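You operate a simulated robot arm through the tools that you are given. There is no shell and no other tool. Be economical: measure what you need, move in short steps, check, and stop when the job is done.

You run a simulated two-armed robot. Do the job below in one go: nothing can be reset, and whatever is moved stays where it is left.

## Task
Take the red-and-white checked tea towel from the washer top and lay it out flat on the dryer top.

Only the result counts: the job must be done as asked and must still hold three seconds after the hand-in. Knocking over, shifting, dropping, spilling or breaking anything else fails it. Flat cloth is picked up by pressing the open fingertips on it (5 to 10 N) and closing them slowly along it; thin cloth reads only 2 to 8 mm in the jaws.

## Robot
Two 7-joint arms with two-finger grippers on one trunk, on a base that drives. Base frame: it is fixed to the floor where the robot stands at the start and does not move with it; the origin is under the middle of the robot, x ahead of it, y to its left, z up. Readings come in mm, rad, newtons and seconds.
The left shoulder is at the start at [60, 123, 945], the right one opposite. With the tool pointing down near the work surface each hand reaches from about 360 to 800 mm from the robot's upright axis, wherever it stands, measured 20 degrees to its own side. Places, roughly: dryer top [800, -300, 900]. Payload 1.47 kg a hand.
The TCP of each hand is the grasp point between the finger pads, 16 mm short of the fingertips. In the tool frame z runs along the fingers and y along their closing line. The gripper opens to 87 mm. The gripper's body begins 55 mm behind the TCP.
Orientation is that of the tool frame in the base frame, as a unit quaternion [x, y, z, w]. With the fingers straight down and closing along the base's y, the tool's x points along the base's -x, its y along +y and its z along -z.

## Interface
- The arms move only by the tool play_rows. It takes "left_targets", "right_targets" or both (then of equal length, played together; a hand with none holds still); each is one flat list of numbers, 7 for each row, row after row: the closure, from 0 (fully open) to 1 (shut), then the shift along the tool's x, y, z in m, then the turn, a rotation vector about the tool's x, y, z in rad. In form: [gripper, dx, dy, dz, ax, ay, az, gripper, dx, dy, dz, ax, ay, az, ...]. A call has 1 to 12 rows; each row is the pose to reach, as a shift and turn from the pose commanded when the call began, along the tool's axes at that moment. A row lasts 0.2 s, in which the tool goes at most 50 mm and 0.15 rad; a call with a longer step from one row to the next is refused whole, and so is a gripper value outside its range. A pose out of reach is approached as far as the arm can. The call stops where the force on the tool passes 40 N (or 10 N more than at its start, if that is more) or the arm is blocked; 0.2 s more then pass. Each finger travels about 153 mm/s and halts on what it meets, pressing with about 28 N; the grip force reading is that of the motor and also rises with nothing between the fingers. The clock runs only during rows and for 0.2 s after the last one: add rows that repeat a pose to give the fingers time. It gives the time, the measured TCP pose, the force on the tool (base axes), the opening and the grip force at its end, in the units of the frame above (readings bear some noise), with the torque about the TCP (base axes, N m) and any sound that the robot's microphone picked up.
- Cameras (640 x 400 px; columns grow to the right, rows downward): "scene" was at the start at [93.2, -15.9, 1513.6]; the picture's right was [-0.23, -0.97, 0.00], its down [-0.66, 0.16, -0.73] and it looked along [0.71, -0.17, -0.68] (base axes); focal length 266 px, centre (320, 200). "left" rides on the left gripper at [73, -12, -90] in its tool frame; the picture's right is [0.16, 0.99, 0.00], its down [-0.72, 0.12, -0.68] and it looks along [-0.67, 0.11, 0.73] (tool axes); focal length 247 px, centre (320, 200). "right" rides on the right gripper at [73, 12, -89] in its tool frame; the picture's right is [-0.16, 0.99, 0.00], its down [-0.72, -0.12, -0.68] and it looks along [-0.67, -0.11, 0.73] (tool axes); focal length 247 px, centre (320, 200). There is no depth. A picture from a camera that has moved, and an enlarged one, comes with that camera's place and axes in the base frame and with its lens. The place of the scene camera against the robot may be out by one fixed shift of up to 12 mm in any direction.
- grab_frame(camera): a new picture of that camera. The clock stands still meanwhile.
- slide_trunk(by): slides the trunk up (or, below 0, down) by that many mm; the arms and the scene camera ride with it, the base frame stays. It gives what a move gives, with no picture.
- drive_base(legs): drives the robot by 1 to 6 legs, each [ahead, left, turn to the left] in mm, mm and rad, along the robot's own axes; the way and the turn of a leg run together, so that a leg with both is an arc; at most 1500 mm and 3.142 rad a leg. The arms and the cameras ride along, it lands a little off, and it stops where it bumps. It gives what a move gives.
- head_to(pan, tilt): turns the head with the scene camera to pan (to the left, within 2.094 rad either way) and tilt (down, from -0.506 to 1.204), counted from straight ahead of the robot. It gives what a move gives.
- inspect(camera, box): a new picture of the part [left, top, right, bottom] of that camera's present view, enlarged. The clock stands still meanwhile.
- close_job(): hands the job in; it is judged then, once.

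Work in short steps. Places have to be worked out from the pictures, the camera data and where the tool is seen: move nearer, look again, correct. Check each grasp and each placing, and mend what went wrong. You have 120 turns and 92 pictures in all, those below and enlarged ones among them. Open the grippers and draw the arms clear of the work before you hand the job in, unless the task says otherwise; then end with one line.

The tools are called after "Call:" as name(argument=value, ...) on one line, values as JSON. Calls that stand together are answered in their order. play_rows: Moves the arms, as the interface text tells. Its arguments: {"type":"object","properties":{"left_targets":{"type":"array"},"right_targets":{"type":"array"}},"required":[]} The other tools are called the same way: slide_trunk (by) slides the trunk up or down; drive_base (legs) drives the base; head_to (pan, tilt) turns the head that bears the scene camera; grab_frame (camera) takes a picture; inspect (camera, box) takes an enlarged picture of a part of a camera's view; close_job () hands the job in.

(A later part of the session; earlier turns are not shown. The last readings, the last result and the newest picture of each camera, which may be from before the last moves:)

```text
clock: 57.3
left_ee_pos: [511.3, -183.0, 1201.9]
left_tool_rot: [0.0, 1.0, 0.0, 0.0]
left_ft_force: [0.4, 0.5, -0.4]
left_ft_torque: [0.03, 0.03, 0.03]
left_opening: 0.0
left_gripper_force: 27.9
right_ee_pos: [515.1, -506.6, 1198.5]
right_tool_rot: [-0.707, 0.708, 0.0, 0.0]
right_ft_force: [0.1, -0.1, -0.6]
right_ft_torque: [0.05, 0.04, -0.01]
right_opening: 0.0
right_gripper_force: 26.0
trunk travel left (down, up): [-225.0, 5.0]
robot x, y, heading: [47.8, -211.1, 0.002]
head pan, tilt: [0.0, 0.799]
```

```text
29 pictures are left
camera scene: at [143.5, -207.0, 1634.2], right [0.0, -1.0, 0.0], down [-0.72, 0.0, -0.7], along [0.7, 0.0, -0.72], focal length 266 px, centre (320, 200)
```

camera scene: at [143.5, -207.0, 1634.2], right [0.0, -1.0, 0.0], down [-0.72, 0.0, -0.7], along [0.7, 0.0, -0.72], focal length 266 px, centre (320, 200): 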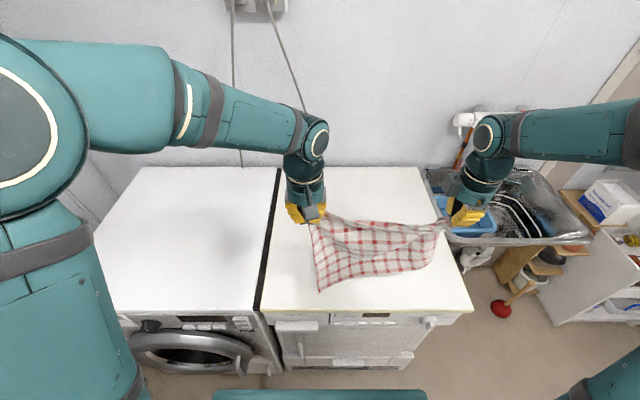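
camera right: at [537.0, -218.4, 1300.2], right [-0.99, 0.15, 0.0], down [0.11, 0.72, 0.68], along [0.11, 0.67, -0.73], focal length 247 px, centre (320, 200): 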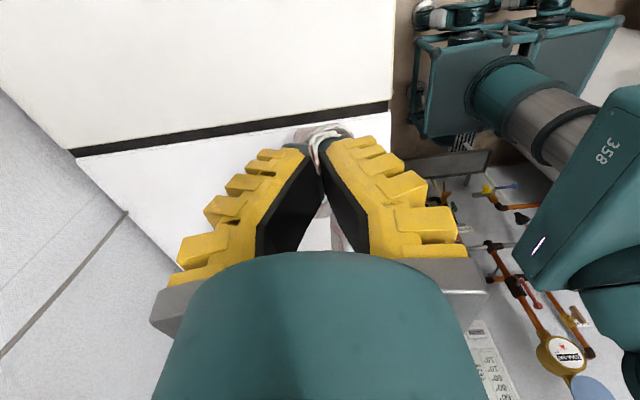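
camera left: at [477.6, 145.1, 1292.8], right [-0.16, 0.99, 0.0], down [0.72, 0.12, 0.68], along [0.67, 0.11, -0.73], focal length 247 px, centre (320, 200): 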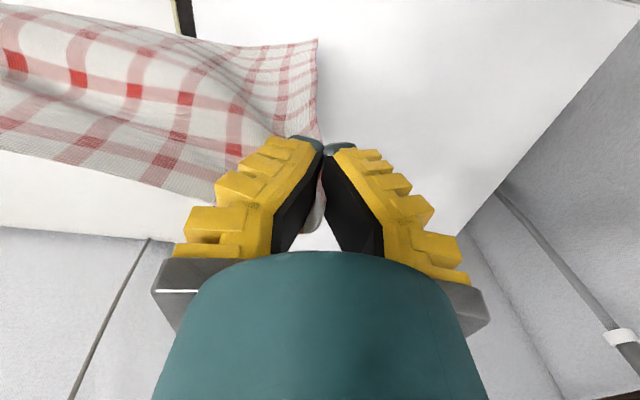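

All good. I now go forward and down along an arc so the bottom edge touches at x≈525 and the towel lays away from the robot (first half).

Call:
play_rows(left_targets=[1, -0.02, 0, 0.02, 0, 0, 0, 1, -0.04, 0, 0.045, 0, 0, 0, 1, -0.065, 0, 0.052, 0, 0, 0, 1, -0.09, 0, 0.057, 0, 0, 0, 1, -0.115, 0, 0.065, 0, 0, 0, 1, -0.14, 0, 0.078, 0, 0, 0, 1, -0.165, 0, 0.09, 0, 0, 0, 1, -0.185, 0, 0.104, 0, 0, 0], right_targets=[1, 0, -0.02, 0.017, 0, 0, 0, 1, 0, -0.04, 0.042, 0, 0, 0, 1, 0, -0.063, 0.049, 0, 0, 0, 1, 0, -0.087, 0.054, 0, 0, 0, 1, 0, -0.112, 0.062, 0, 0, 0, 1, 0, -0.137, 0.075, 0, 0, 0, 1, 0, -0.162, 0.087, 0, 0, 0, 1, 0, -0.182, 0.101, 0, 0, 0])

Call:
grab_frame(camera="scene")

```text
clock: 59.1
left_ee_pos: [696.9, -181.5, 1097.4]
left_tool_rot: [0.0, 1.0, 0.001, -0.001]
left_ft_force: [1.0, -0.5, 0.0]
left_ft_torque: [0.06, 0.05, -0.02]
left_opening: 0.0
left_gripper_force: 28.3
right_ee_pos: [697.7, -505.5, 1097.3]
right_tool_rot: [0.707, -0.707, 0.0, 0.0]
right_ft_force: [0.0, 0.1, 0.4]
right_ft_torque: [-0.02, 0.03, 0.0]
right_opening: 0.1
right_gripper_force: 27.1
trunk travel left (down, up): [-225.0, 5.0]
robot x, y, heading: [48.0, -212.1, 0.004]
head pan, tilt: [0.0, 0.799]
```

```text
28 pictures are left
camera scene: at [144.4, -206.9, 1634.2], right [0.0, -1.0, 0.0], down [-0.72, 0.0, -0.7], along [0.7, 0.0, -0.72], focal length 266 px, centre (320, 200)
```

scene: 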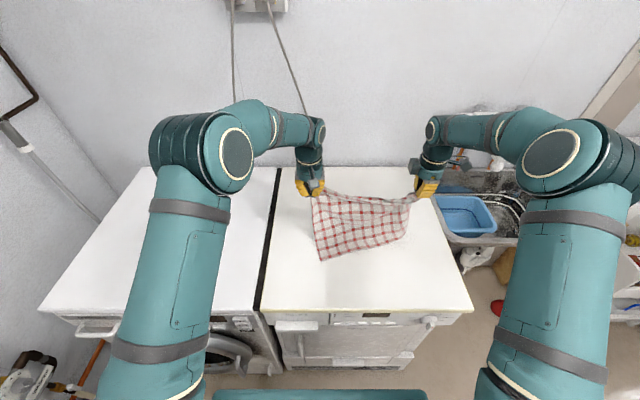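

The bottom edge dragged along to x≈605. I back up (up 80, back 130) and will repeat with a steeper descent so more cloth is resting before moving forward.

Call:
play_rows(left_targets=[1, 0.015, 0, -0.035, 0, 0, 0, 1, 0.04, 0, -0.065, 0, 0, 0, 1, 0.07, 0, -0.08, 0, 0, 0, 1, 0.1, 0, -0.08, 0, 0, 0, 1, 0.125, 0, -0.08, 0, 0, 0, 1, 0.145, 0, -0.08, 0, 0, 0, 1, 0.145, 0, -0.08, 0, 0, 0, 1, 0.145, 0, -0.05, 0, 0, 0, 1, 0.145, 0, -0.02, 0, 0, 0, 1, 0.14, 0, 0.01, 0, 0, 0], right_targets=[1, 0, 0.015, -0.035, 0, 0, 0, 1, 0, 0.04, -0.065, 0, 0, 0, 1, 0, 0.07, -0.08, 0, 0, 0, 1, 0, 0.1, -0.08, 0, 0, 0, 1, 0, 0.125, -0.08, 0, 0, 0, 1, 0, 0.145, -0.08, 0, 0, 0, 1, 0, 0.145, -0.08, 0, 0, 0, 1, 0, 0.145, -0.05, 0, 0, 0, 1, 0, 0.145, -0.02, 0, 0, 0, 1, 0, 0.14, 0.01, 0, 0, 0])

Call:
grab_frame(camera="scene")

```text
clock: 61.3
left_ee_pos: [554.6, -181.4, 1086.2]
left_tool_rot: [0.0, 1.0, 0.0, -0.001]
left_ft_force: [-0.9, 0.0, 0.1]
left_ft_torque: [0.02, 0.01, -0.03]
left_opening: 0.0
left_gripper_force: 28.2
right_ee_pos: [556.7, -509.3, 1085.3]
right_tool_rot: [-0.707, 0.708, 0.001, -0.001]
right_ft_force: [-0.2, -0.3, -0.6]
right_ft_torque: [0.0, 0.03, 0.0]
right_opening: 0.0
right_gripper_force: 26.9
trunk travel left (down, up): [-225.0, 5.0]
robot x, y, heading: [53.4, -215.2, -0.002]
head pan, tilt: [0.0, 0.799]
```

```text
27 pictures are left
camera scene: at [144.7, -207.5, 1634.1], right [0.0, -1.0, 0.0], down [-0.72, 0.0, -0.7], along [0.7, 0.0, -0.72], focal length 266 px, centre (320, 200)
```

scene: 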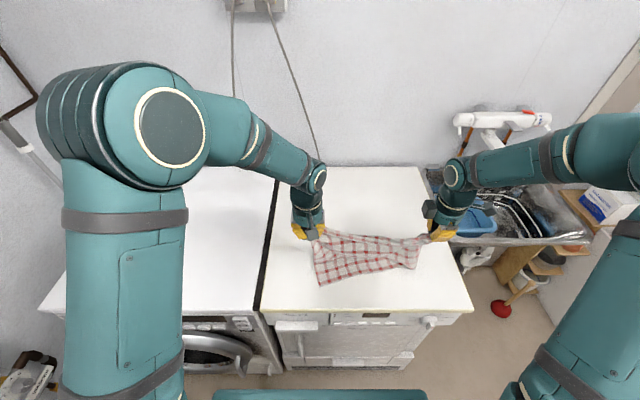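

The bottom edge is now at x≈520–580. I continue down and forward at a low angle.

Call:
play_rows(left_targets=[1, -0.005, 0, 0.036, 0, 0, 0, 1, -0.025, 0, 0.076, 0, 0, 0, 1, -0.045, 0, 0.095, 0, 0, 0, 1, -0.07, 0, 0.11, 0, 0, 0, 1, -0.1, 0, 0.125, 0, 0, 0, 1, -0.13, 0, 0.14, 0, 0, 0, 1, -0.16, 0, 0.155, 0, 0, 0, 1, -0.185, 0, 0.168, 0, 0, 0], right_targets=[1, 0, -0.005, 0.036, 0, 0, 0, 1, 0, -0.025, 0.076, 0, 0, 0, 1, 0, -0.045, 0.095, 0, 0, 0, 1, 0, -0.07, 0.11, 0, 0, 0, 1, 0, -0.1, 0.125, 0, 0, 0, 1, 0, -0.13, 0.14, 0, 0, 0, 1, 0, -0.16, 0.155, 0, 0, 0, 1, 0, -0.185, 0.168, 0, 0, 0])

Call:
grab_frame(camera="scene")

```text
clock: 63.1
left_ee_pos: [742.8, -181.5, 917.5]
left_tool_rot: [-0.001, 1.0, 0.0, 0.0]
left_ft_force: [0.4, -0.4, -0.3]
left_ft_torque: [0.01, -0.01, 0.03]
left_opening: 0.0
left_gripper_force: 27.8
right_ee_pos: [741.8, -506.2, 919.7]
right_tool_rot: [-0.706, 0.708, 0.001, -0.001]
right_ft_force: [0.6, 0.0, -0.1]
right_ft_torque: [-0.05, 0.04, 0.01]
right_opening: 0.0
right_gripper_force: 26.9
trunk travel left (down, up): [-225.0, 5.0]
robot x, y, heading: [49.0, -209.7, 0.003]
head pan, tilt: [0.0, 0.799]
```

```text
26 pictures are left
camera scene: at [144.0, -206.9, 1634.2], right [0.0, -1.0, 0.0], down [-0.72, 0.0, -0.7], along [0.7, 0.0, -0.72], focal length 266 px, centre (320, 200)
```

scene: 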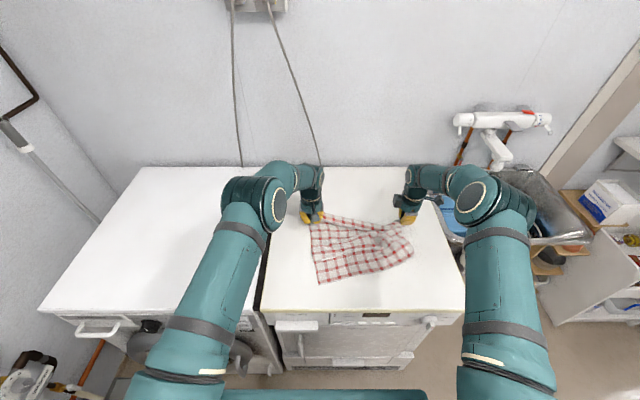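

Laying out nicely. I zoom in before the final pull.

Call:
inspect(camera="scene", box=[280, 190, 440, 300])

```text
3.64 times, centred on (360, 245) of scene
camera zoom: at [144.0, -206.9, 1634.2], right [0.0, -1.0, 0.0], down [-0.72, 0.0, -0.7], along [0.7, 0.0, -0.72], focal length 967 px, centre (174, 36)
```

zoom: 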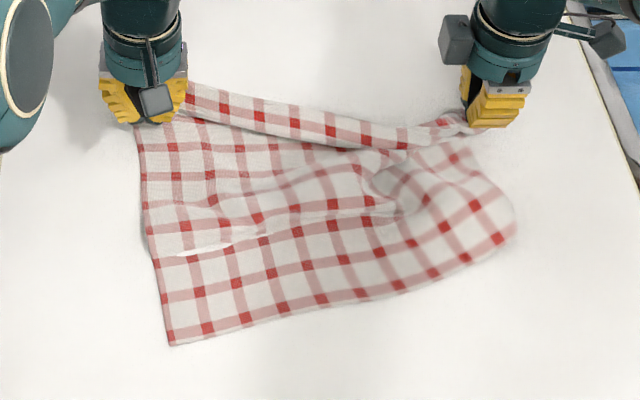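

There's slack to take up, so I pull both hands forward 55 mm while lowering to just above the surface, spreading slightly.

Call:
play_rows(left_targets=[1, -0.01, 0.001, 0.004, 0, 0, 0, 1, -0.02, 0.002, 0.008, 0, 0, 0, 1, -0.03, 0.003, 0.012, 0, 0, 0, 1, -0.04, 0.004, 0.016, 0, 0, 0, 1, -0.05, 0.005, 0.02, 0, 0, 0, 1, -0.055, 0.005, 0.023, 0, 0, 0, 1, -0.055, 0.005, 0.023, 0, 0, 0], right_targets=[1, 0.001, -0.01, 0.004, 0, 0, 0, 1, 0.002, -0.02, 0.008, 0, 0, 0, 1, 0.004, -0.03, 0.012, 0, 0, 0, 1, 0.006, -0.04, 0.016, 0, 0, 0, 1, 0.008, -0.05, 0.02, 0, 0, 0, 1, 0.01, -0.06, 0.025, 0, 0, 0, 1, 0.01, -0.06, 0.025, 0, 0, 0])

Call:
inspect(camera="scene", box=[280, 190, 440, 300])

```text
clock: 64.7
left_ee_pos: [786.1, -171.3, 897.9]
left_tool_rot: [-0.001, 1.0, 0.0, -0.001]
left_ft_force: [-0.6, -1.1, -0.1]
left_ft_torque: [0.0, -0.01, -0.02]
left_opening: 0.0
left_gripper_force: 27.8
left hand out of reach, approached as far as the arm can: row 5, 6, 7
right_ee_pos: [789.2, -513.6, 900.6]
right_tool_rot: [-0.707, 0.707, 0.0, 0.0]
right_ft_force: [-0.1, 1.3, 1.4]
right_ft_torque: [0.01, 0.02, -0.02]
right_opening: 0.0
right_gripper_force: 28.6
right hand out of reach, approached as far as the arm can: row 6, 7
trunk travel left (down, up): [-225.0, 5.0]
robot x, y, heading: [48.2, -209.1, -0.004]
head pan, tilt: [0.0, 0.799]
```

```text
3.64 times, centred on (360, 245) of scene
camera zoom: at [142.7, -206.4, 1634.3], right [0.0, -1.0, 0.0], down [-0.72, 0.0, -0.7], along [0.7, 0.0, -0.72], focal length 967 px, centre (174, 36)
```

zoom: 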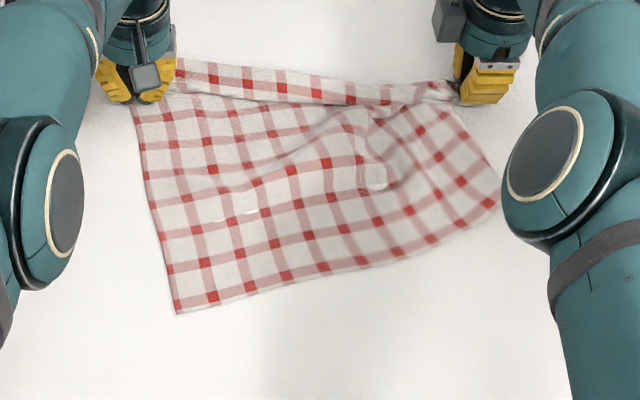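

Both hands are at their reach limit. I lower to touch the surface and open slowly so the pinched folds spread out.

Call:
play_rows(left_targets=[1, 0.002, 0, 0.003, 0, 0, 0, 1, 0.003, 0, 0.005, 0, 0, 0, 0.95, 0.003, 0, 0.005, 0, 0, 0, 0.9, 0.003, 0, 0.005, 0, 0, 0, 0.85, 0.003, 0, 0.005, 0, 0, 0, 0.75, 0.003, 0, 0.005, 0, 0, 0, 0.65, 0.003, 0, 0.005, 0, 0, 0, 0.55, 0.003, 0, 0.005, 0, 0, 0, 0.5, 0.003, 0, 0.005, 0, 0, 0], right_targets=[1, 0, 0.003, 0.004, 0, 0, 0, 1, 0, 0.004, 0.007, 0, 0, 0, 0.95, 0, 0.004, 0.007, 0, 0, 0, 0.9, 0, 0.004, 0.007, 0, 0, 0, 0.85, 0, 0.004, 0.007, 0, 0, 0, 0.75, 0, 0.004, 0.007, 0, 0, 0, 0.65, 0, 0.004, 0.007, 0, 0, 0, 0.55, 0, 0.004, 0.007, 0, 0, 0, 0.5, 0, 0.004, 0.007, 0, 0, 0])

Call:
play_rows(left_targets=[0.5, 0, 0, -0.02, 0, 0, 0, 0.5, 0, 0, -0.05, 0, 0, 0, 0.5, 0.02, 0, -0.08, 0, 0, 0, 0.5, 0.06, 0.03, -0.11, 0, 0, 0, 0.5, 0.1, 0.07, -0.14, 0, 0, 0, 0.5, 0.14, 0.11, -0.15, 0, 0, 0, 0.5, 0.18, 0.15, -0.15, 0, 0, 0], right_targets=[0.5, 0, 0, -0.02, 0, 0, 0, 0.5, 0, 0, -0.05, 0, 0, 0, 0.5, 0, 0.02, -0.08, 0, 0, 0, 0.5, 0.02, 0.06, -0.11, 0, 0, 0, 0.5, 0.05, 0.1, -0.14, 0, 0, 0, 0.5, 0.08, 0.14, -0.15, 0, 0, 0, 0.5, 0.1, 0.18, -0.15, 0, 0, 0])

Call:
grab_frame(camera="scene")

Call:
inspect(camera="scene", box=[280, 190, 440, 300])

```text
clock: 66.7
left_ee_pos: [780.9, -170.1, 893.7]
left_tool_rot: [0.001, 1.0, 0.0, 0.0]
left_ft_force: [-0.2, 0.1, 0.6]
left_ft_torque: [-0.04, 0.01, 0.0]
left_opening: 49.1
left_gripper_force: 4.3
right_ee_pos: [782.7, -514.4, 892.4]
right_tool_rot: [-0.706, 0.708, 0.0, -0.001]
right_ft_force: [0.9, 0.3, 2.4]
right_ft_torque: [0.02, 0.06, 0.02]
right_opening: 49.2
right_gripper_force: 3.8
trunk travel left (down, up): [-225.0, 5.0]
robot x, y, heading: [46.9, -211.5, 0.001]
head pan, tilt: [0.0, 0.799]
```

```text
refused: row 4 steps farther than a row can; nothing moved
```

```text
23 pictures are left
camera scene: at [142.3, -206.8, 1634.4], right [0.0, -1.0, 0.0], down [-0.72, 0.0, -0.7], along [0.7, 0.0, -0.72], focal length 266 px, centre (320, 200)
```

scene: 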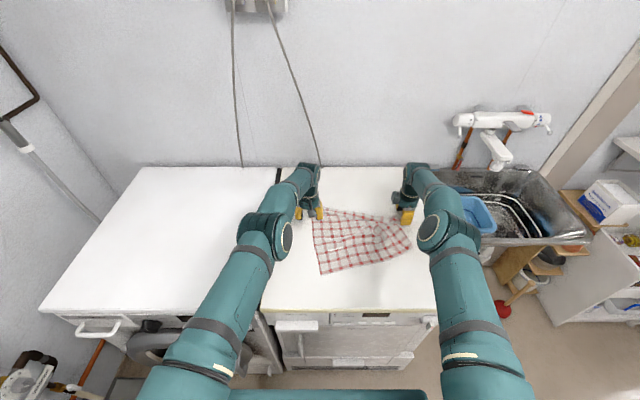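

```text
3.64 times, centred on (360, 245) of scene
camera zoom: at [142.3, -206.8, 1634.4], right [0.0, -1.0, 0.0], down [-0.72, 0.0, -0.7], along [0.7, 0.0, -0.72], focal length 967 px, centre (174, 36)
```

zoom: 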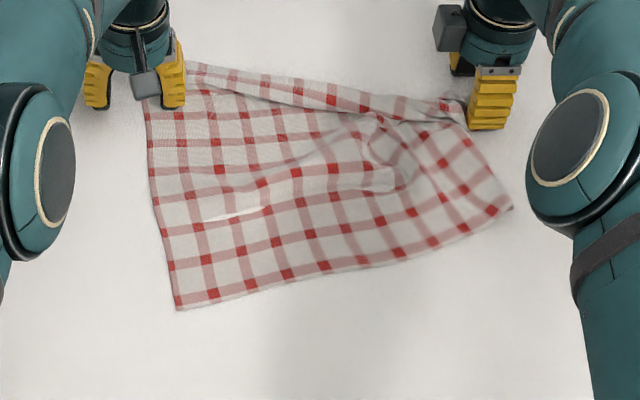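

Released nicely. I raise both hands straight up, then draw them back.

Call:
play_rows(left_targets=[0.5, 0, 0.0, -0.02, 0, 0, 0, 0.5, 0, 0, -0.05, 0, 0, 0, 0.5, 0.01, 0.01, -0.08, 0, 0, 0, 0.5, 0.03, 0.03, -0.11, 0, 0, 0, 0.5, 0.06, 0.05, -0.13, 0, 0, 0, 0.5, 0.09, 0.08, -0.14, 0, 0, 0, 0.5, 0.12, 0.11, -0.15, 0, 0, 0, 0.5, 0.15, 0.14, -0.16, 0, 0, 0, 0.5, 0.18, 0.17, -0.16, 0, 0, 0], right_targets=[0.5, 0, 0, -0.02, 0, 0, 0, 0.5, 0, 0, -0.05, 0, 0, 0, 0.5, 0, 0.01, -0.08, 0, 0, 0, 0.5, 0.01, 0.03, -0.11, 0, 0, 0, 0.5, 0.02, 0.06, -0.13, 0, 0, 0, 0.5, 0.04, 0.09, -0.14, 0, 0, 0, 0.5, 0.06, 0.12, -0.15, 0, 0, 0, 0.5, 0.08, 0.15, -0.16, 0, 0, 0, 0.5, 0.1, 0.18, -0.16, 0, 0, 0])

Call:
grab_frame(camera="scene")

Call:
inspect(camera="scene", box=[280, 190, 440, 300])

```text
clock: 68.7
left_ee_pos: [598.1, -1.4, 1053.1]
left_tool_rot: [-0.001, 1.0, -0.001, 0.001]
left_ft_force: [-0.5, 0.2, -0.9]
left_ft_torque: [-0.02, -0.04, -0.02]
left_opening: 49.2
left_gripper_force: 3.9
right_ee_pos: [603.6, -616.4, 1051.0]
right_tool_rot: [0.707, -0.707, 0.0, -0.001]
right_ft_force: [-0.7, 0.0, -0.3]
right_ft_torque: [0.0, -0.02, 0.02]
right_opening: 49.1
right_gripper_force: 4.0
trunk travel left (down, up): [-225.0, 5.0]
robot x, y, heading: [51.6, -211.7, -0.002]
head pan, tilt: [0.0, 0.799]
```

```text
21 pictures are left
camera scene: at [140.7, -206.4, 1634.5], right [0.0, -1.0, 0.0], down [-0.72, 0.0, -0.7], along [0.7, 0.0, -0.72], focal length 266 px, centre (320, 200)
```

scene: 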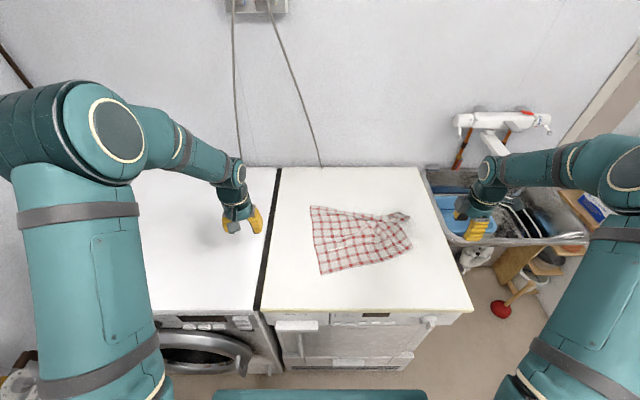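

```text
3.64 times, centred on (360, 245) of scene
camera zoom: at [140.7, -206.4, 1634.5], right [0.0, -1.0, 0.0], down [-0.72, 0.0, -0.7], along [0.7, 0.0, -0.72], focal length 967 px, centre (174, 36)
```

zoom: 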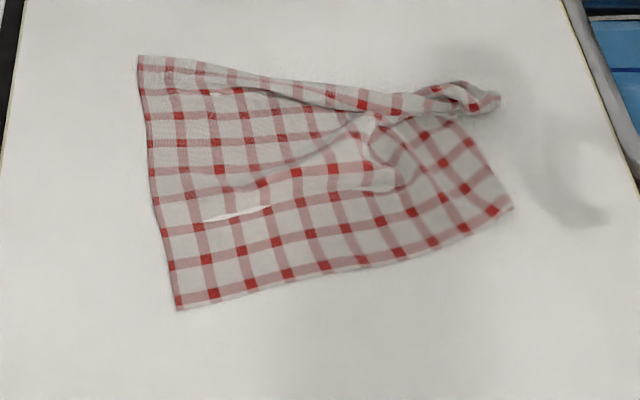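

Three corners are well placed. The right-back corner is bunched and there's a diagonal wrinkle. I'll anchor the front-left with the left fingertips and drag the front-right corner outward; first I bring both hands, closed, just above those points.

Call:
play_rows(left_targets=[0.6, 0, -0.035, 0.01, 0, 0, 0, 0.8, 0, -0.07, 0.02, 0, 0, 0, 1, 0, -0.105, 0.035, 0, 0, 0, 1, 0, -0.14, 0.06, 0, 0, 0, 1, 0, -0.175, 0.09, 0, 0, 0, 1, 0, -0.21, 0.12, 0, 0, 0, 1, 0, -0.234, 0.15, 0, 0, 0, 1, 0, -0.234, 0.155, 0, 0, 0], right_targets=[0.6, -0.02, -0.01, 0.01, 0, 0, 0, 0.8, -0.04, -0.02, 0.02, 0, 0, 0, 1, -0.06, -0.03, 0.035, 0, 0, 0, 1, -0.08, -0.04, 0.06, 0, 0, 0, 1, -0.1, -0.051, 0.09, 0, 0, 0, 1, -0.116, -0.051, 0.12, 0, 0, 0, 1, -0.116, -0.051, 0.15, 0, 0, 0, 1, -0.116, -0.051, 0.153, 0, 0, 0])

Call:
inspect(camera="scene", box=[280, 190, 440, 300])

```text
clock: 70.5
left_ee_pos: [599.0, -235.7, 899.8]
left_tool_rot: [0.0, 1.0, 0.0, 0.0]
left_ft_force: [-0.5, 0.9, 0.4]
left_ft_torque: [-0.01, 0.0, 0.03]
left_opening: 0.0
left_gripper_force: 28.2
right_ee_pos: [655.5, -498.6, 900.6]
right_tool_rot: [-0.707, 0.707, -0.002, -0.001]
right_ft_force: [-0.1, 0.8, 0.3]
right_ft_torque: [0.01, -0.02, 0.03]
right_opening: 0.0
right_gripper_force: 28.2
trunk travel left (down, up): [-225.0, 5.0]
robot x, y, heading: [45.9, -209.1, 0.0]
head pan, tilt: [0.0, 0.799]
```

```text
3.64 times, centred on (360, 245) of scene
camera zoom: at [141.7, -206.0, 1634.5], right [0.0, -1.0, 0.0], down [-0.72, 0.0, -0.7], along [0.7, 0.0, -0.72], focal length 967 px, centre (174, 36)
```

zoom: 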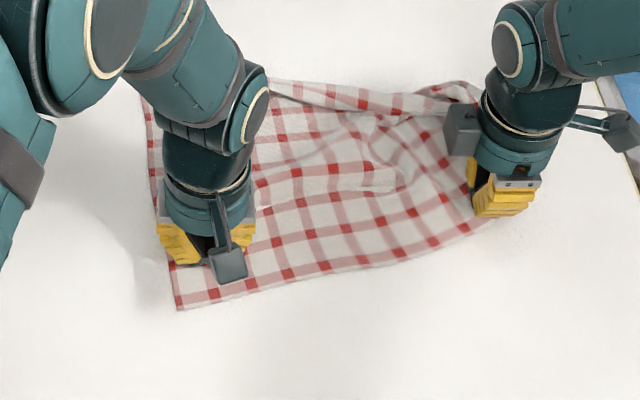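

I shift the right hand 10 mm inward and press both down gently.

Call:
play_rows(left_targets=[1, 0, 0, 0.004, 0, 0, 0, 1, 0, 0, 0.006, 0, 0, 0, 1, 0, 0, 0.007, 0, 0, 0, 1, 0, 0, 0.0078, 0, 0, 0, 1, 0, 0, 0.0085, 0, 0, 0], right_targets=[1, 0, -0.01, 0.002, 0, 0, 0, 1, 0, -0.01, 0.005, 0, 0, 0, 1, 0, -0.01, 0.007, 0, 0, 0, 1, 0, -0.01, 0.008, 0, 0, 0, 1, 0, -0.01, 0.009, 0, 0, 0])

```text
clock: 71.7
left_ee_pos: [599.8, -235.6, 890.3]
left_tool_rot: [0.0, 1.0, 0.0, 0.0]
left_ft_force: [-0.8, -0.4, 3.8]
left_ft_torque: [-0.03, 0.03, -0.01]
left_opening: 0.1
left_gripper_force: 27.8
right_ee_pos: [665.0, -499.1, 892.4]
right_tool_rot: [-0.706, 0.708, -0.001, 0.001]
right_ft_force: [-1.0, 0.0, 6.2]
right_ft_torque: [0.0, 0.05, 0.01]
right_opening: 0.1
right_gripper_force: 28.1
trunk travel left (down, up): [-225.0, 5.0]
robot x, y, heading: [50.8, -210.7, -0.0]
head pan, tilt: [0.0, 0.799]
```

Contact: left 4 N, right 6 N. I press a touch more and drag the right corner outward (−75 mm x, −75 mm y).

Call:
play_rows(left_targets=[1, 0, 0, 0.0008, 0, 0, 0, 1, 0, 0, 0.0008, 0, 0, 0, 1, 0, 0, 0.0008, 0, 0, 0, 1, 0, 0, 0.0008, 0, 0, 0, 1, 0, 0, 0.0008, 0, 0, 0, 1, 0, 0, 0.0008, 0, 0, 0, 1, 0, 0, 0.0008, 0, 0, 0, 1, 0, 0, 0.0008, 0, 0, 0, 1, 0, 0, 0.0008, 0, 0, 0], right_targets=[1, 0, 0, 0.0005, 0, 0, 0, 1, 0.01, 0.01, 0.0005, 0, 0, 0, 1, 0.02, 0.02, 0.0005, 0, 0, 0, 1, 0.03, 0.03, 0.0005, 0, 0, 0, 1, 0.04, 0.04, 0.0005, 0, 0, 0, 1, 0.05, 0.05, 0.0005, 0, 0, 0, 1, 0.06, 0.06, 0.0005, 0, 0, 0, 1, 0.07, 0.07, 0.0005, 0, 0, 0, 1, 0.075, 0.075, 0.0005, 0, 0, 0])

Call:
inspect(camera="scene", box=[280, 190, 440, 300])

```text
clock: 73.7
left_ee_pos: [600.7, -235.3, 889.5]
left_tool_rot: [0.001, 1.0, 0.0, 0.001]
left_ft_force: [1.1, -1.7, 14.7]
left_ft_torque: [-0.05, 0.0, -0.01]
left_opening: 0.0
left_gripper_force: 27.9
right_ee_pos: [586.9, -575.8, 890.1]
right_tool_rot: [-0.706, 0.708, -0.001, 0.0]
right_ft_force: [0.0, -0.2, 0.1]
right_ft_torque: [0.0, 0.03, 0.0]
right_opening: 0.0
right_gripper_force: 27.7
trunk travel left (down, up): [-225.0, 5.0]
robot x, y, heading: [53.0, -210.4, -0.003]
head pan, tilt: [0.0, 0.799]
```

```text
3.64 times, centred on (360, 245) of scene
camera zoom: at [141.1, -207.2, 1634.4], right [0.0, -1.0, 0.0], down [-0.72, 0.0, -0.7], along [0.7, 0.0, -0.72], focal length 967 px, centre (174, 36)
```

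zoom: 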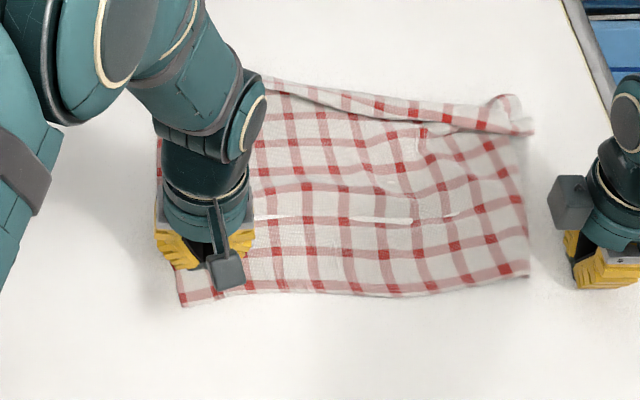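

Huge improvement: the wrinkle is nearly gone, with only a strip along the back edge folded over. To bring that into reach I'll drag the whole towel ~65 mm toward me. First I place the right fingers on the front-right area.

Call:
play_rows(left_targets=[1, 0, 0, -0.0004, 0, 0, 0, 1, 0, 0, -0.0004, 0, 0, 0, 1, 0, 0, -0.0004, 0, 0, 0, 1, 0, 0, -0.0004, 0, 0, 0, 1, 0, 0, -0.0004, 0, 0, 0, 1, 0, 0, -0.0004, 0, 0, 0, 1, 0, 0, -0.0004, 0, 0, 0], right_targets=[1, 0, 0, -0.02, 0, 0, 0, 1, -0.035, -0.02, -0.02, 0, 0, 0, 1, -0.07, -0.033, -0.02, 0, 0, 0, 1, -0.076, -0.033, -0.01, 0, 0, 0, 1, -0.076, -0.033, -0.004, 0, 0, 0, 1, -0.076, -0.033, -0.001, 0, 0, 0, 1, -0.076, -0.033, 0.0, 0, 0, 0])

```text
clock: 75.3
left_ee_pos: [599.0, -236.1, 890.7]
left_tool_rot: [0.0, 1.0, 0.001, 0.0]
left_ft_force: [0.2, -0.6, 8.1]
left_ft_torque: [0.02, -0.01, -0.02]
left_opening: 0.0
left_gripper_force: 27.7
right_ee_pos: [624.0, -498.5, 891.3]
right_tool_rot: [-0.707, 0.707, -0.002, 0.001]
right_ft_force: [-1.8, 1.5, 9.4]
right_ft_torque: [0.06, -0.01, -0.01]
right_opening: 0.0
right_gripper_force: 28.0
trunk travel left (down, up): [-225.0, 5.0]
robot x, y, heading: [48.8, -206.9, -0.003]
head pan, tilt: [0.0, 0.799]
```

Both press with about 8–9 N. I drag 65 mm toward the robot.

Call:
play_rows(left_targets=[1, 0.009, 0, 0.0003, 0, 0, 0, 1, 0.018, 0, 0.0003, 0, 0, 0, 1, 0.027, 0, 0.0003, 0, 0, 0, 1, 0.036, 0, 0.0003, 0, 0, 0, 1, 0.045, 0, 0.0003, 0, 0, 0, 1, 0.054, 0, 0.0003, 0, 0, 0, 1, 0.065, 0, 0.0003, 0, 0, 0, 1, 0.065, 0, -0.01, 0, 0, 0, 1, 0.065, 0, -0.04, 0, 0, 0], right_targets=[1, 0, 0.009, 0.0003, 0, 0, 0, 1, 0, 0.018, 0.0003, 0, 0, 0, 1, 0, 0.027, 0.0003, 0, 0, 0, 1, 0, 0.036, 0.0003, 0, 0, 0, 1, 0, 0.045, 0.0003, 0, 0, 0, 1, 0, 0.054, 0.0003, 0, 0, 0, 1, 0, 0.065, 0.0003, 0, 0, 0, 1, 0, 0.065, -0.01, 0, 0, 0, 1, 0, 0.065, -0.04, 0, 0, 0])

Call:
inspect(camera="scene", box=[280, 190, 440, 300])

```text
clock: 77.3
left_ee_pos: [533.6, -234.0, 929.0]
left_tool_rot: [-0.001, 1.0, 0.0, 0.0]
left_ft_force: [0.2, 0.2, 0.4]
left_ft_torque: [0.0, -0.03, 0.0]
left_opening: 0.0
left_gripper_force: 28.3
right_ee_pos: [557.4, -498.0, 931.4]
right_tool_rot: [-0.706, 0.708, 0.0, 0.0]
right_ft_force: [-0.1, -0.2, 0.2]
right_ft_torque: [0.02, -0.02, 0.01]
right_opening: 0.0
right_gripper_force: 28.2
trunk travel left (down, up): [-225.0, 5.0]
robot x, y, heading: [48.2, -210.0, -0.001]
head pan, tilt: [0.0, 0.799]
```

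```text
3.64 times, centred on (360, 245) of scene
camera zoom: at [140.1, -206.3, 1634.5], right [0.0, -1.0, 0.0], down [-0.72, 0.0, -0.7], along [0.7, 0.0, -0.72], focal length 967 px, centre (174, 36)
```

zoom: 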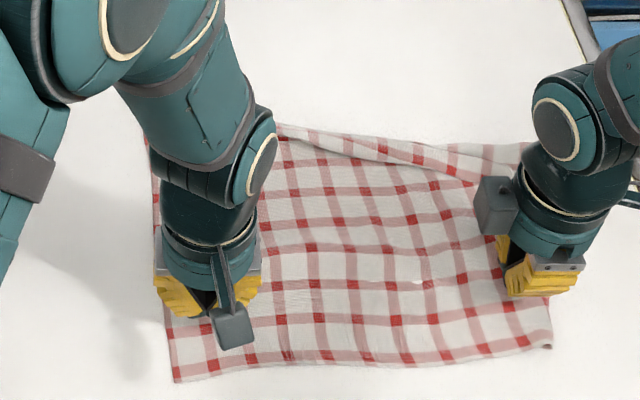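

It dragged as one sheet; the front edge is now at x≈488. I raise and part the arms to see the back edge.

Call:
play_rows(left_targets=[0.8, 0, 0.03, -0.03, 0, 0, 0, 0.6, 0, 0.07, -0.05, 0, 0, 0, 0.5, 0, 0.11, -0.06, 0, 0, 0, 0.5, 0, 0.15, -0.06, 0, 0, 0, 0.5, 0, 0.19, -0.06, 0, 0, 0], right_targets=[0.8, 0.02, 0, -0.03, 0, 0, 0, 0.6, 0.05, 0, -0.06, 0, 0, 0, 0.5, 0.08, 0, -0.08, 0, 0, 0, 0.5, 0.11, 0, -0.08, 0, 0, 0, 0.5, 0.12, 0, -0.08, 0, 0, 0])

Call:
inspect(camera="scene", box=[280, 190, 440, 300])

```text
clock: 78.5
left_ee_pos: [536.5, -45.2, 987.5]
left_tool_rot: [0.0, 1.0, -0.001, 0.001]
left_ft_force: [0.0, -0.1, -0.4]
left_ft_torque: [-0.02, 0.02, -0.01]
left_opening: 49.1
left_gripper_force: 4.1
right_ee_pos: [560.3, -617.5, 1009.4]
right_tool_rot: [-0.707, 0.707, -0.001, 0.0]
right_ft_force: [-0.2, 0.1, -0.4]
right_ft_torque: [0.0, 0.02, 0.01]
right_opening: 49.3
right_gripper_force: 3.7
trunk travel left (down, up): [-225.0, 5.0]
robot x, y, heading: [48.7, -213.0, 0.001]
head pan, tilt: [0.0, 0.799]
```

```text
3.64 times, centred on (360, 245) of scene
camera zoom: at [142.1, -205.3, 1634.3], right [0.0, -1.0, 0.0], down [-0.72, 0.0, -0.7], along [0.7, 0.0, -0.72], focal length 967 px, centre (174, 36)
```

zoom: 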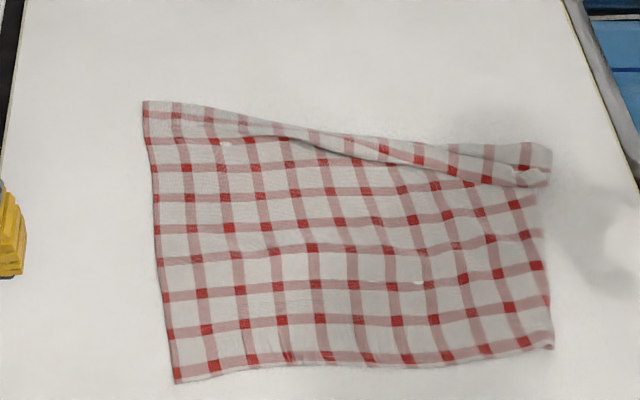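

Only the back-right strip is folded over, its corner lying on top at ≈(684, −558) with the fold line at x≈723. I'll press lightly on that flap and drag it away from me to unroll it.

Call:
play_rows(right_targets=[0.7, -0.015, -0.03, 0, 0, 0, 0, 0.9, -0.03, -0.06, 0.01, 0, 0, 0, 1, -0.05, -0.09, 0.03, 0, 0, 0, 1, -0.07, -0.12, 0.05, 0, 0, 0, 1, -0.077, -0.14, 0.08, 0, 0, 0, 1, -0.077, -0.14, 0.1, 0, 0, 0, 1, -0.077, -0.14, 0.11, 0, 0, 0, 1, -0.077, -0.14, 0.114, 0, 0, 0, 1, -0.077, -0.14, 0.115, 0, 0, 0])

Call:
inspect(camera="scene", box=[340, 190, 440, 270])

Call:
grab_frame(camera="right")

```text
clock: 80.5
left_ee_pos: [535.6, -46.4, 988.1]
left_tool_rot: [0.0, 1.0, 0.001, 0.0]
left_ft_force: [0.1, 0.0, 0.0]
left_ft_torque: [-0.02, -0.01, 0.01]
left_opening: 49.1
left_gripper_force: 3.9
right_ee_pos: [698.1, -541.2, 894.8]
right_tool_rot: [-0.706, 0.708, 0.0, 0.0]
right_ft_force: [0.4, 0.0, 0.6]
right_ft_torque: [-0.03, 0.02, 0.04]
right_opening: 0.0
right_gripper_force: 27.8
trunk travel left (down, up): [-225.0, 5.0]
robot x, y, heading: [48.0, -210.9, 0.002]
head pan, tilt: [0.0, 0.799]
```

```text
5.00 times, centred on (390, 230) of scene
camera zoom: at [142.5, -206.8, 1634.3], right [0.0, -1.0, 0.0], down [-0.72, 0.0, -0.7], along [0.7, 0.0, -0.72], focal length 1329 px, centre (-30, 50)
```

zoom: 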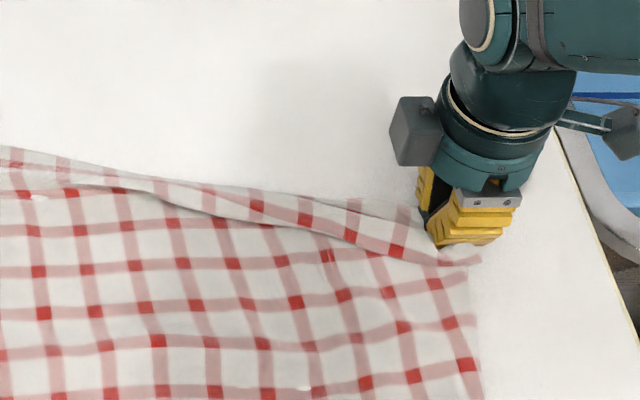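

```text
14 pictures are left
camera right: at [686.0, -613.9, 984.8], right [-0.99, 0.16, 0.0], down [0.12, 0.72, 0.68], along [0.11, 0.67, -0.73], focal length 247 px, centre (320, 200)
```

right: 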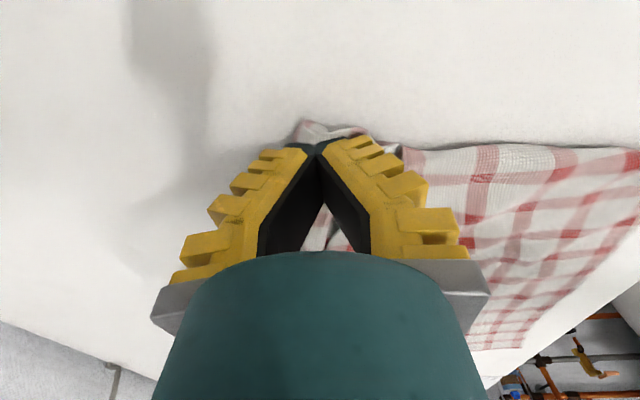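

The fingertips sit on the flap. I press slightly more and drag 80 mm in +x.

Call:
play_rows(right_targets=[1, 0, 0, 0.0015, 0, 0, 0, 1, 0, 0, 0.0025, 0, 0, 0, 1, 0, -0.008, 0.0028, 0, 0, 0, 1, 0, -0.016, 0.0028, 0, 0, 0, 1, 0, -0.026, 0.003, 0, 0, 0, 1, 0, -0.036, 0.003, 0, 0, 0, 1, 0, -0.046, 0.003, 0, 0, 0, 1, 0, -0.056, 0.003, 0, 0, 0, 1, 0, -0.066, 0.003, 0, 0, 0, 1, 0, -0.076, 0.003, 0, 0, 0, 1, 0, -0.082, 0.003, 0, 0, 0])

Call:
inspect(camera="scene", box=[280, 190, 440, 300])

```text
clock: 82.9
left_ee_pos: [535.4, -46.8, 987.5]
left_tool_rot: [0.0, 1.0, 0.0, 0.0]
left_ft_force: [0.9, 0.8, -0.7]
left_ft_torque: [-0.01, -0.03, 0.03]
left_opening: 48.9
left_gripper_force: 3.6
right_ee_pos: [780.1, -540.1, 892.3]
right_tool_rot: [-0.707, 0.707, -0.001, 0.0]
right_ft_force: [-1.0, 0.6, 5.8]
right_ft_torque: [-0.06, 0.05, 0.03]
right_opening: 0.4
right_gripper_force: 28.0
trunk travel left (down, up): [-225.0, 5.0]
robot x, y, heading: [48.5, -208.2, 0.0]
head pan, tilt: [0.0, 0.799]
```

```text
3.64 times, centred on (360, 245) of scene
camera zoom: at [141.7, -206.4, 1634.4], right [0.0, -1.0, 0.0], down [-0.72, 0.0, -0.7], along [0.7, 0.0, -0.72], focal length 967 px, centre (174, 36)
```

zoom: 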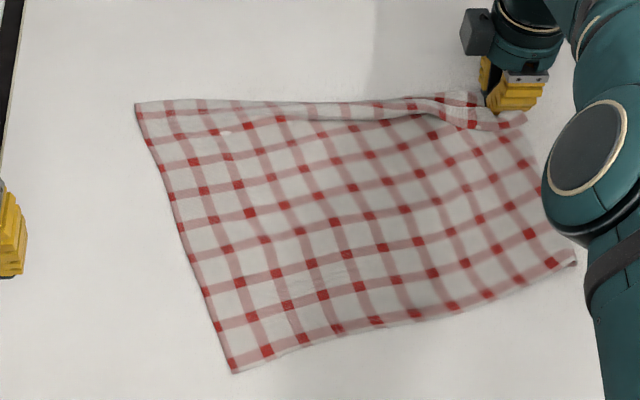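

The whole towel rotated instead of the flap unrolling. I lift, press on the front-right area and pull it back toward me, before anchoring and retrying.

Call:
play_rows(right_targets=[1, 0, 0, -0.025, 0, 0, 0, 1, -0.01, 0.045, -0.03, 0, 0, 0, 1, -0.02, 0.09, -0.03, 0, 0, 0, 1, -0.03, 0.13, -0.025, 0, 0, 0, 1, -0.03, 0.135, -0.01, 0, 0, 0, 1, -0.03, 0.135, -0.003, 0, 0, 0, 1, -0.03, 0.135, 0.0, 0, 0, 0, 1, -0.03, 0.135, 0.0018, 0, 0, 0, 1, -0.03, 0.135, 0.0018, 0, 0, 0])

```text
clock: 84.9
left_ee_pos: [535.0, -46.8, 986.9]
left_tool_rot: [0.001, 1.0, 0.0, 0.0]
left_ft_force: [-0.9, 0.3, -0.1]
left_ft_torque: [0.0, -0.03, -0.01]
left_opening: 49.0
left_gripper_force: 3.8
right_ee_pos: [645.9, -511.0, 891.1]
right_tool_rot: [-0.706, 0.708, 0.0, 0.001]
right_ft_force: [-0.4, -0.2, 6.6]
right_ft_torque: [-0.04, 0.02, 0.01]
right_opening: 0.1
right_gripper_force: 27.7
trunk travel left (down, up): [-225.0, 5.0]
robot x, y, heading: [49.3, -210.1, 0.002]
head pan, tilt: [0.0, 0.799]
```

Contact at 6.6 N. I drag 90 mm toward me, then lift up and inward.

Call:
play_rows(right_targets=[1, 0, 0.01, 0.0004, 0, 0, 0, 1, 0.0, 0.022, 0.0004, 0, 0, 0, 1, 0.0, 0.035, 0.0004, 0, 0, 0, 1, 0.0, 0.048, 0.0004, 0, 0, 0, 1, 0.0, 0.06, 0.0004, 0, 0, 0, 1, 0.0, 0.072, 0.0004, 0, 0, 0, 1, 0.0, 0.084, 0.0004, 0, 0, 0, 1, 0.0, 0.092, 0.0004, 0, 0, 0, 1, 0.0, 0.092, -0.02, 0, 0, 0, 1, -0.02, 0.092, -0.055, 0, 0, 0, 1, -0.05, 0.092, -0.09, 0, 0, 0, 1, -0.09, 0.092, -0.1, 0, 0, 0])

Call:
drive_base(legs=[[0, -140, 0]])

Call:
grab_frame(camera="scene")

```text
clock: 87.5
left_ee_pos: [536.6, -44.9, 987.3]
left_tool_rot: [0.0, 1.0, -0.001, 0.0]
left_ft_force: [-0.1, -0.7, 0.0]
left_ft_torque: [-0.03, 0.02, 0.02]
left_opening: 49.3
left_gripper_force: 4.3
right_ee_pos: [552.2, -420.7, 991.8]
right_tool_rot: [-0.707, 0.707, -0.001, -0.001]
right_ft_force: [0.0, 0.8, -0.6]
right_ft_torque: [-0.02, 0.02, -0.01]
right_opening: 0.1
right_gripper_force: 28.3
trunk travel left (down, up): [-225.0, 5.0]
robot x, y, heading: [48.8, -213.7, 0.001]
head pan, tilt: [0.0, 0.799]
```

```text
clock: 89.4
left_ee_pos: [535.8, -187.3, 987.3]
left_tool_rot: [0.001, 1.0, 0.001, 0.0]
left_ft_force: [0.5, 0.1, -0.3]
left_ft_torque: [-0.01, -0.01, -0.01]
left_opening: 49.3
left_gripper_force: 4.2
right_ee_pos: [553.7, -563.3, 991.4]
right_tool_rot: [-0.707, 0.707, 0.0, 0.0]
right_ft_force: [-0.1, 0.3, 0.6]
right_ft_torque: [-0.01, 0.0, 0.03]
right_opening: 0.0
right_gripper_force: 27.6
trunk travel left (down, up): [-225.0, 5.0]
robot x, y, heading: [50.9, -352.3, 0.002]
head pan, tilt: [0.0, 0.799]
```

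```text
12 pictures are left
camera scene: at [142.6, -348.0, 1634.3], right [0.0, -1.0, 0.0], down [-0.72, 0.0, -0.7], along [0.7, 0.0, -0.72], focal length 266 px, centre (320, 200)
```

scene: 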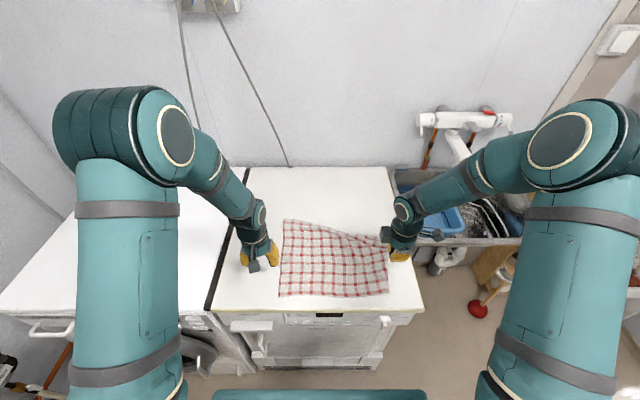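

Call:
inspect(camera="scene", box=[260, 205, 420, 315])

```text
3.64 times, centred on (340, 260) of scene
camera zoom: at [142.6, -348.0, 1634.3], right [0.0, -1.0, 0.0], down [-0.72, 0.0, -0.7], along [0.7, 0.0, -0.72], focal length 967 px, centre (247, -18)
```

zoom: 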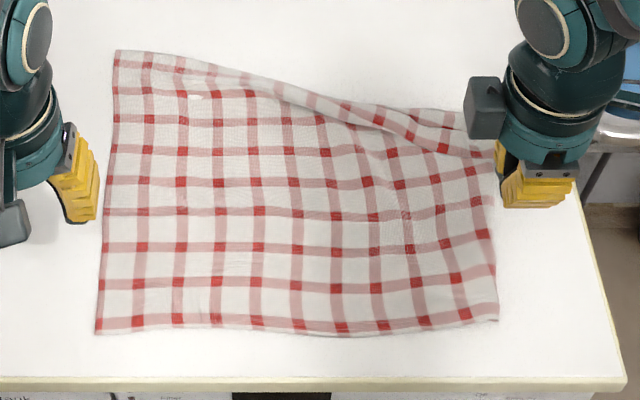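

The towel is back to a clean rectangle with only the back-right flap (≈46 mm wide, free edge at x≈655–665) folded on top. This time the left hand anchors the lower layer at (600, −455) while the right presses on the flap.

Call:
play_rows(left_targets=[0.7, -0.01, -0.035, 0, 0, 0, 0, 0.9, -0.02, -0.07, 0, 0, 0, 0, 1, -0.03, -0.105, 0, 0, 0, 0, 1, -0.04, -0.14, 0, 0, 0, 0, 1, -0.05, -0.175, 0.01, 0, 0, 0, 1, -0.06, -0.21, 0.03, 0, 0, 0, 1, -0.064, -0.24, 0.05, 0, 0, 0, 1, -0.064, -0.268, 0.07, 0, 0, 0, 1, -0.064, -0.268, 0.088, 0, 0, 0, 1, -0.064, -0.268, 0.092, 0, 0, 0], right_targets=[1, 0, -0.02, 0, 0, 0, 0, 1, 0, -0.05, 0, 0, 0, 0, 1, -0.01, -0.08, 0, 0, 0, 0, 1, -0.02, -0.11, 0, 0, 0, 0, 1, -0.02, -0.11, 0.02, 0, 0, 0, 1, -0.02, -0.11, 0.04, 0, 0, 0, 1, -0.02, -0.11, 0.06, 0, 0, 0, 1, -0.02, -0.11, 0.08, 0, 0, 0, 1, -0.02, -0.11, 0.092, 0, 0, 0, 1, -0.02, -0.11, 0.094, 0, 0, 0])

Call:
inspect(camera="scene", box=[260, 205, 420, 315])

```text
clock: 91.6
left_ee_pos: [599.5, -455.9, 896.8]
left_tool_rot: [0.0, 1.0, 0.0, 0.0]
left_ft_force: [-0.2, 0.4, 0.6]
left_ft_torque: [0.02, 0.0, -0.04]
left_opening: 0.2
left_gripper_force: 27.7
right_ee_pos: [664.4, -543.5, 897.8]
right_tool_rot: [-0.707, 0.707, 0.0, 0.0]
right_ft_force: [0.0, 0.0, 0.5]
right_ft_torque: [-0.02, -0.02, -0.01]
right_opening: 0.2
right_gripper_force: 28.1
trunk travel left (down, up): [-225.0, 5.0]
robot x, y, heading: [50.8, -350.5, -0.001]
head pan, tilt: [0.0, 0.799]
```

```text
3.64 times, centred on (340, 260) of scene
camera zoom: at [142.5, -347.8, 1634.4], right [0.0, -1.0, 0.0], down [-0.72, 0.0, -0.7], along [0.7, 0.0, -0.72], focal length 967 px, centre (247, -18)
```

zoom: 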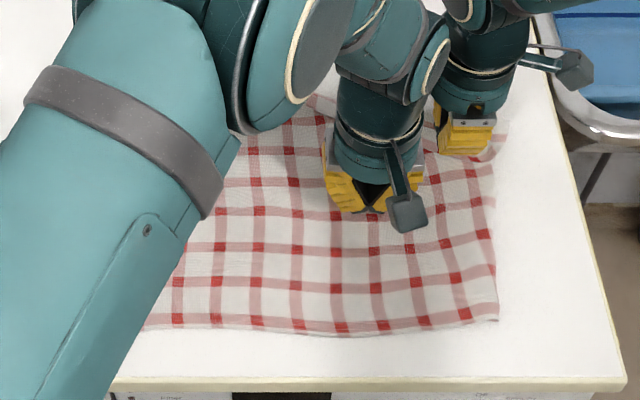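

Fingers are positioned clear of each other. I press the left anchor firmly and the right lightly, then drag the flap +100 mm in x.

Call:
play_rows(left_targets=[1, 0, 0, 0.003, 0, 0, 0, 1, 0, 0, 0.0055, 0, 0, 0, 1, 0, 0, 0.007, 0, 0, 0, 1, 0, 0, 0.0078, 0, 0, 0], right_targets=[1, 0, -0.006, 0.002, 0, 0, 0, 1, 0, -0.006, 0.004, 0, 0, 0, 1, 0, -0.006, 0.005, 0, 0, 0, 1, 0, -0.006, 0.0055, 0, 0, 0])

```text
clock: 92.6
left_ee_pos: [600.6, -454.4, 888.9]
left_tool_rot: [0.0, 1.0, -0.001, 0.002]
left_ft_force: [0.8, 0.0, 18.4]
left_ft_torque: [0.03, 0.04, 0.03]
left_opening: 0.0
left_gripper_force: 27.2
right_ee_pos: [667.1, -543.4, 894.1]
right_tool_rot: [-0.707, 0.707, -0.001, 0.0]
right_ft_force: [0.6, -0.6, 0.0]
right_ft_torque: [-0.05, 0.01, 0.01]
right_opening: 0.4
right_gripper_force: 28.5
trunk travel left (down, up): [-225.0, 5.0]
robot x, y, heading: [50.2, -350.1, 0.005]
head pan, tilt: [0.0, 0.799]
```

The left anchors with 18 N, and the right is about to touch. I press it 2 mm and drag.

Call:
play_rows(right_targets=[1, 0, 0, 0.0015, 0, 0, 0, 1, 0, -0.004, 0.0022, 0, 0, 0, 1, 0, -0.012, 0.0024, 0, 0, 0, 1, 0, -0.022, 0.0024, 0, 0, 0, 1, 0, -0.032, 0.0024, 0, 0, 0, 1, 0, -0.042, 0.0024, 0, 0, 0, 1, 0, -0.052, 0.0024, 0, 0, 0, 1, 0, -0.062, 0.0024, 0, 0, 0, 1, 0, -0.072, 0.0024, 0, 0, 0, 1, 0, -0.082, 0.0024, 0, 0, 0, 1, 0, -0.092, 0.0024, 0, 0, 0, 1, 0, -0.1, 0.0024, 0, 0, 0])

Call:
inspect(camera="scene", box=[260, 205, 420, 315])

```text
clock: 95.2
left_ee_pos: [598.0, -454.3, 889.7]
left_tool_rot: [0.0, 1.0, 0.0, 0.001]
left_ft_force: [3.2, -0.7, 27.4]
left_ft_torque: [0.05, -0.05, 0.01]
left_opening: 0.2
left_gripper_force: 28.2
right_ee_pos: [767.2, -542.1, 891.9]
right_tool_rot: [0.707, -0.707, 0.002, 0.0]
right_ft_force: [-1.6, 0.8, 3.8]
right_ft_torque: [-0.01, 0.07, -0.03]
right_opening: 0.0
right_gripper_force: 28.1
trunk travel left (down, up): [-225.0, 5.0]
robot x, y, heading: [47.8, -351.4, 0.005]
head pan, tilt: [0.0, 0.799]
```

```text
3.64 times, centred on (340, 260) of scene
camera zoom: at [140.0, -346.9, 1634.5], right [0.0, -1.0, 0.0], down [-0.72, 0.0, -0.7], along [0.7, 0.0, -0.72], focal length 967 px, centre (247, -18)
```

zoom: 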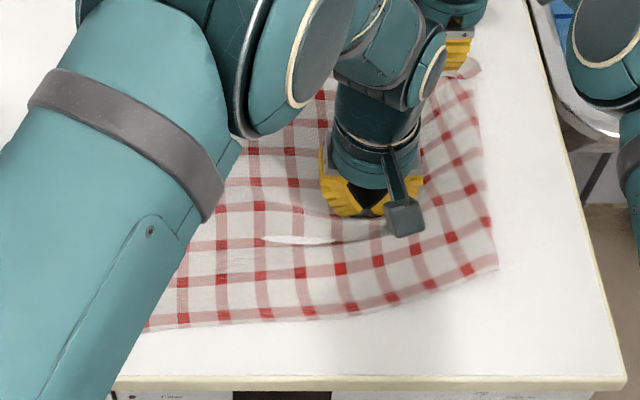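

The right side moved with it, but the corner now points outward. I lift the hands clear to see.

Call:
play_rows(left_targets=[1, 0, 0, -0.004, 0, 0, 0, 1, 0, 0, -0.03, 0, 0, 0, 1, 0, 0.03, -0.06, 0, 0, 0, 1, 0, 0.07, -0.08, 0, 0, 0, 1, 0, 0.11, -0.09, 0, 0, 0, 1, 0, 0.15, -0.09, 0, 0, 0, 1, 0, 0.19, -0.09, 0, 0, 0, 1, 0, 0.23, -0.09, 0, 0, 0, 1, 0, 0.27, -0.09, 0, 0, 0], right_targets=[1, 0, 0, -0.02, 0, 0, 0, 1, 0, 0, -0.05, 0, 0, 0, 1, 0, 0, -0.08, 0, 0, 0, 1, 0.02, 0.03, -0.1, 0, 0, 0, 1, 0.04, 0.06, -0.11, 0, 0, 0, 1, 0.06, 0.09, -0.11, 0, 0, 0, 1, 0.08, 0.12, -0.11, 0, 0, 0, 1, 0.09, 0.15, -0.11, 0, 0, 0, 1, 0.09, 0.18, -0.11, 0, 0, 0])

Call:
inspect(camera="scene", box=[260, 195, 420, 305])

```text
clock: 97.2
left_ee_pos: [598.5, -183.6, 978.6]
left_tool_rot: [0.0, 1.0, 0.0, -0.001]
left_ft_force: [0.3, 1.1, -0.8]
left_ft_torque: [0.0, -0.03, -0.02]
left_opening: 0.0
left_gripper_force: 28.0
right_ee_pos: [587.0, -631.2, 999.8]
right_tool_rot: [0.708, -0.707, 0.002, 0.0]
right_ft_force: [0.6, -0.5, -0.5]
right_ft_torque: [0.0, -0.02, -0.01]
right_opening: 0.1
right_gripper_force: 27.8
trunk travel left (down, up): [-225.0, 5.0]
robot x, y, heading: [51.6, -347.5, 0.004]
head pan, tilt: [0.0, 0.799]
```

```text
3.64 times, centred on (340, 250) of scene
camera zoom: at [141.6, -346.0, 1634.4], right [0.0, -1.0, 0.0], down [-0.72, 0.0, -0.7], along [0.7, 0.0, -0.72], focal length 967 px, centre (247, 18)
```

zoom: 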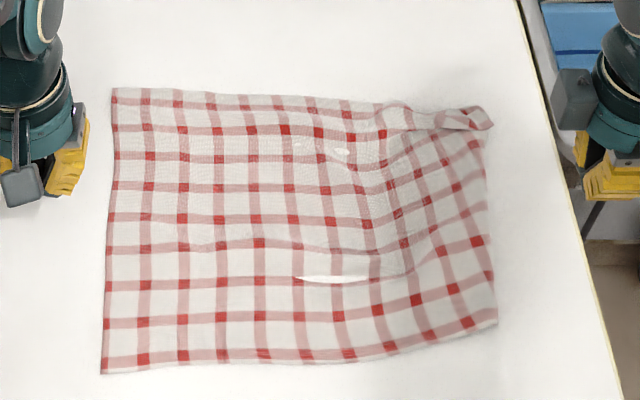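

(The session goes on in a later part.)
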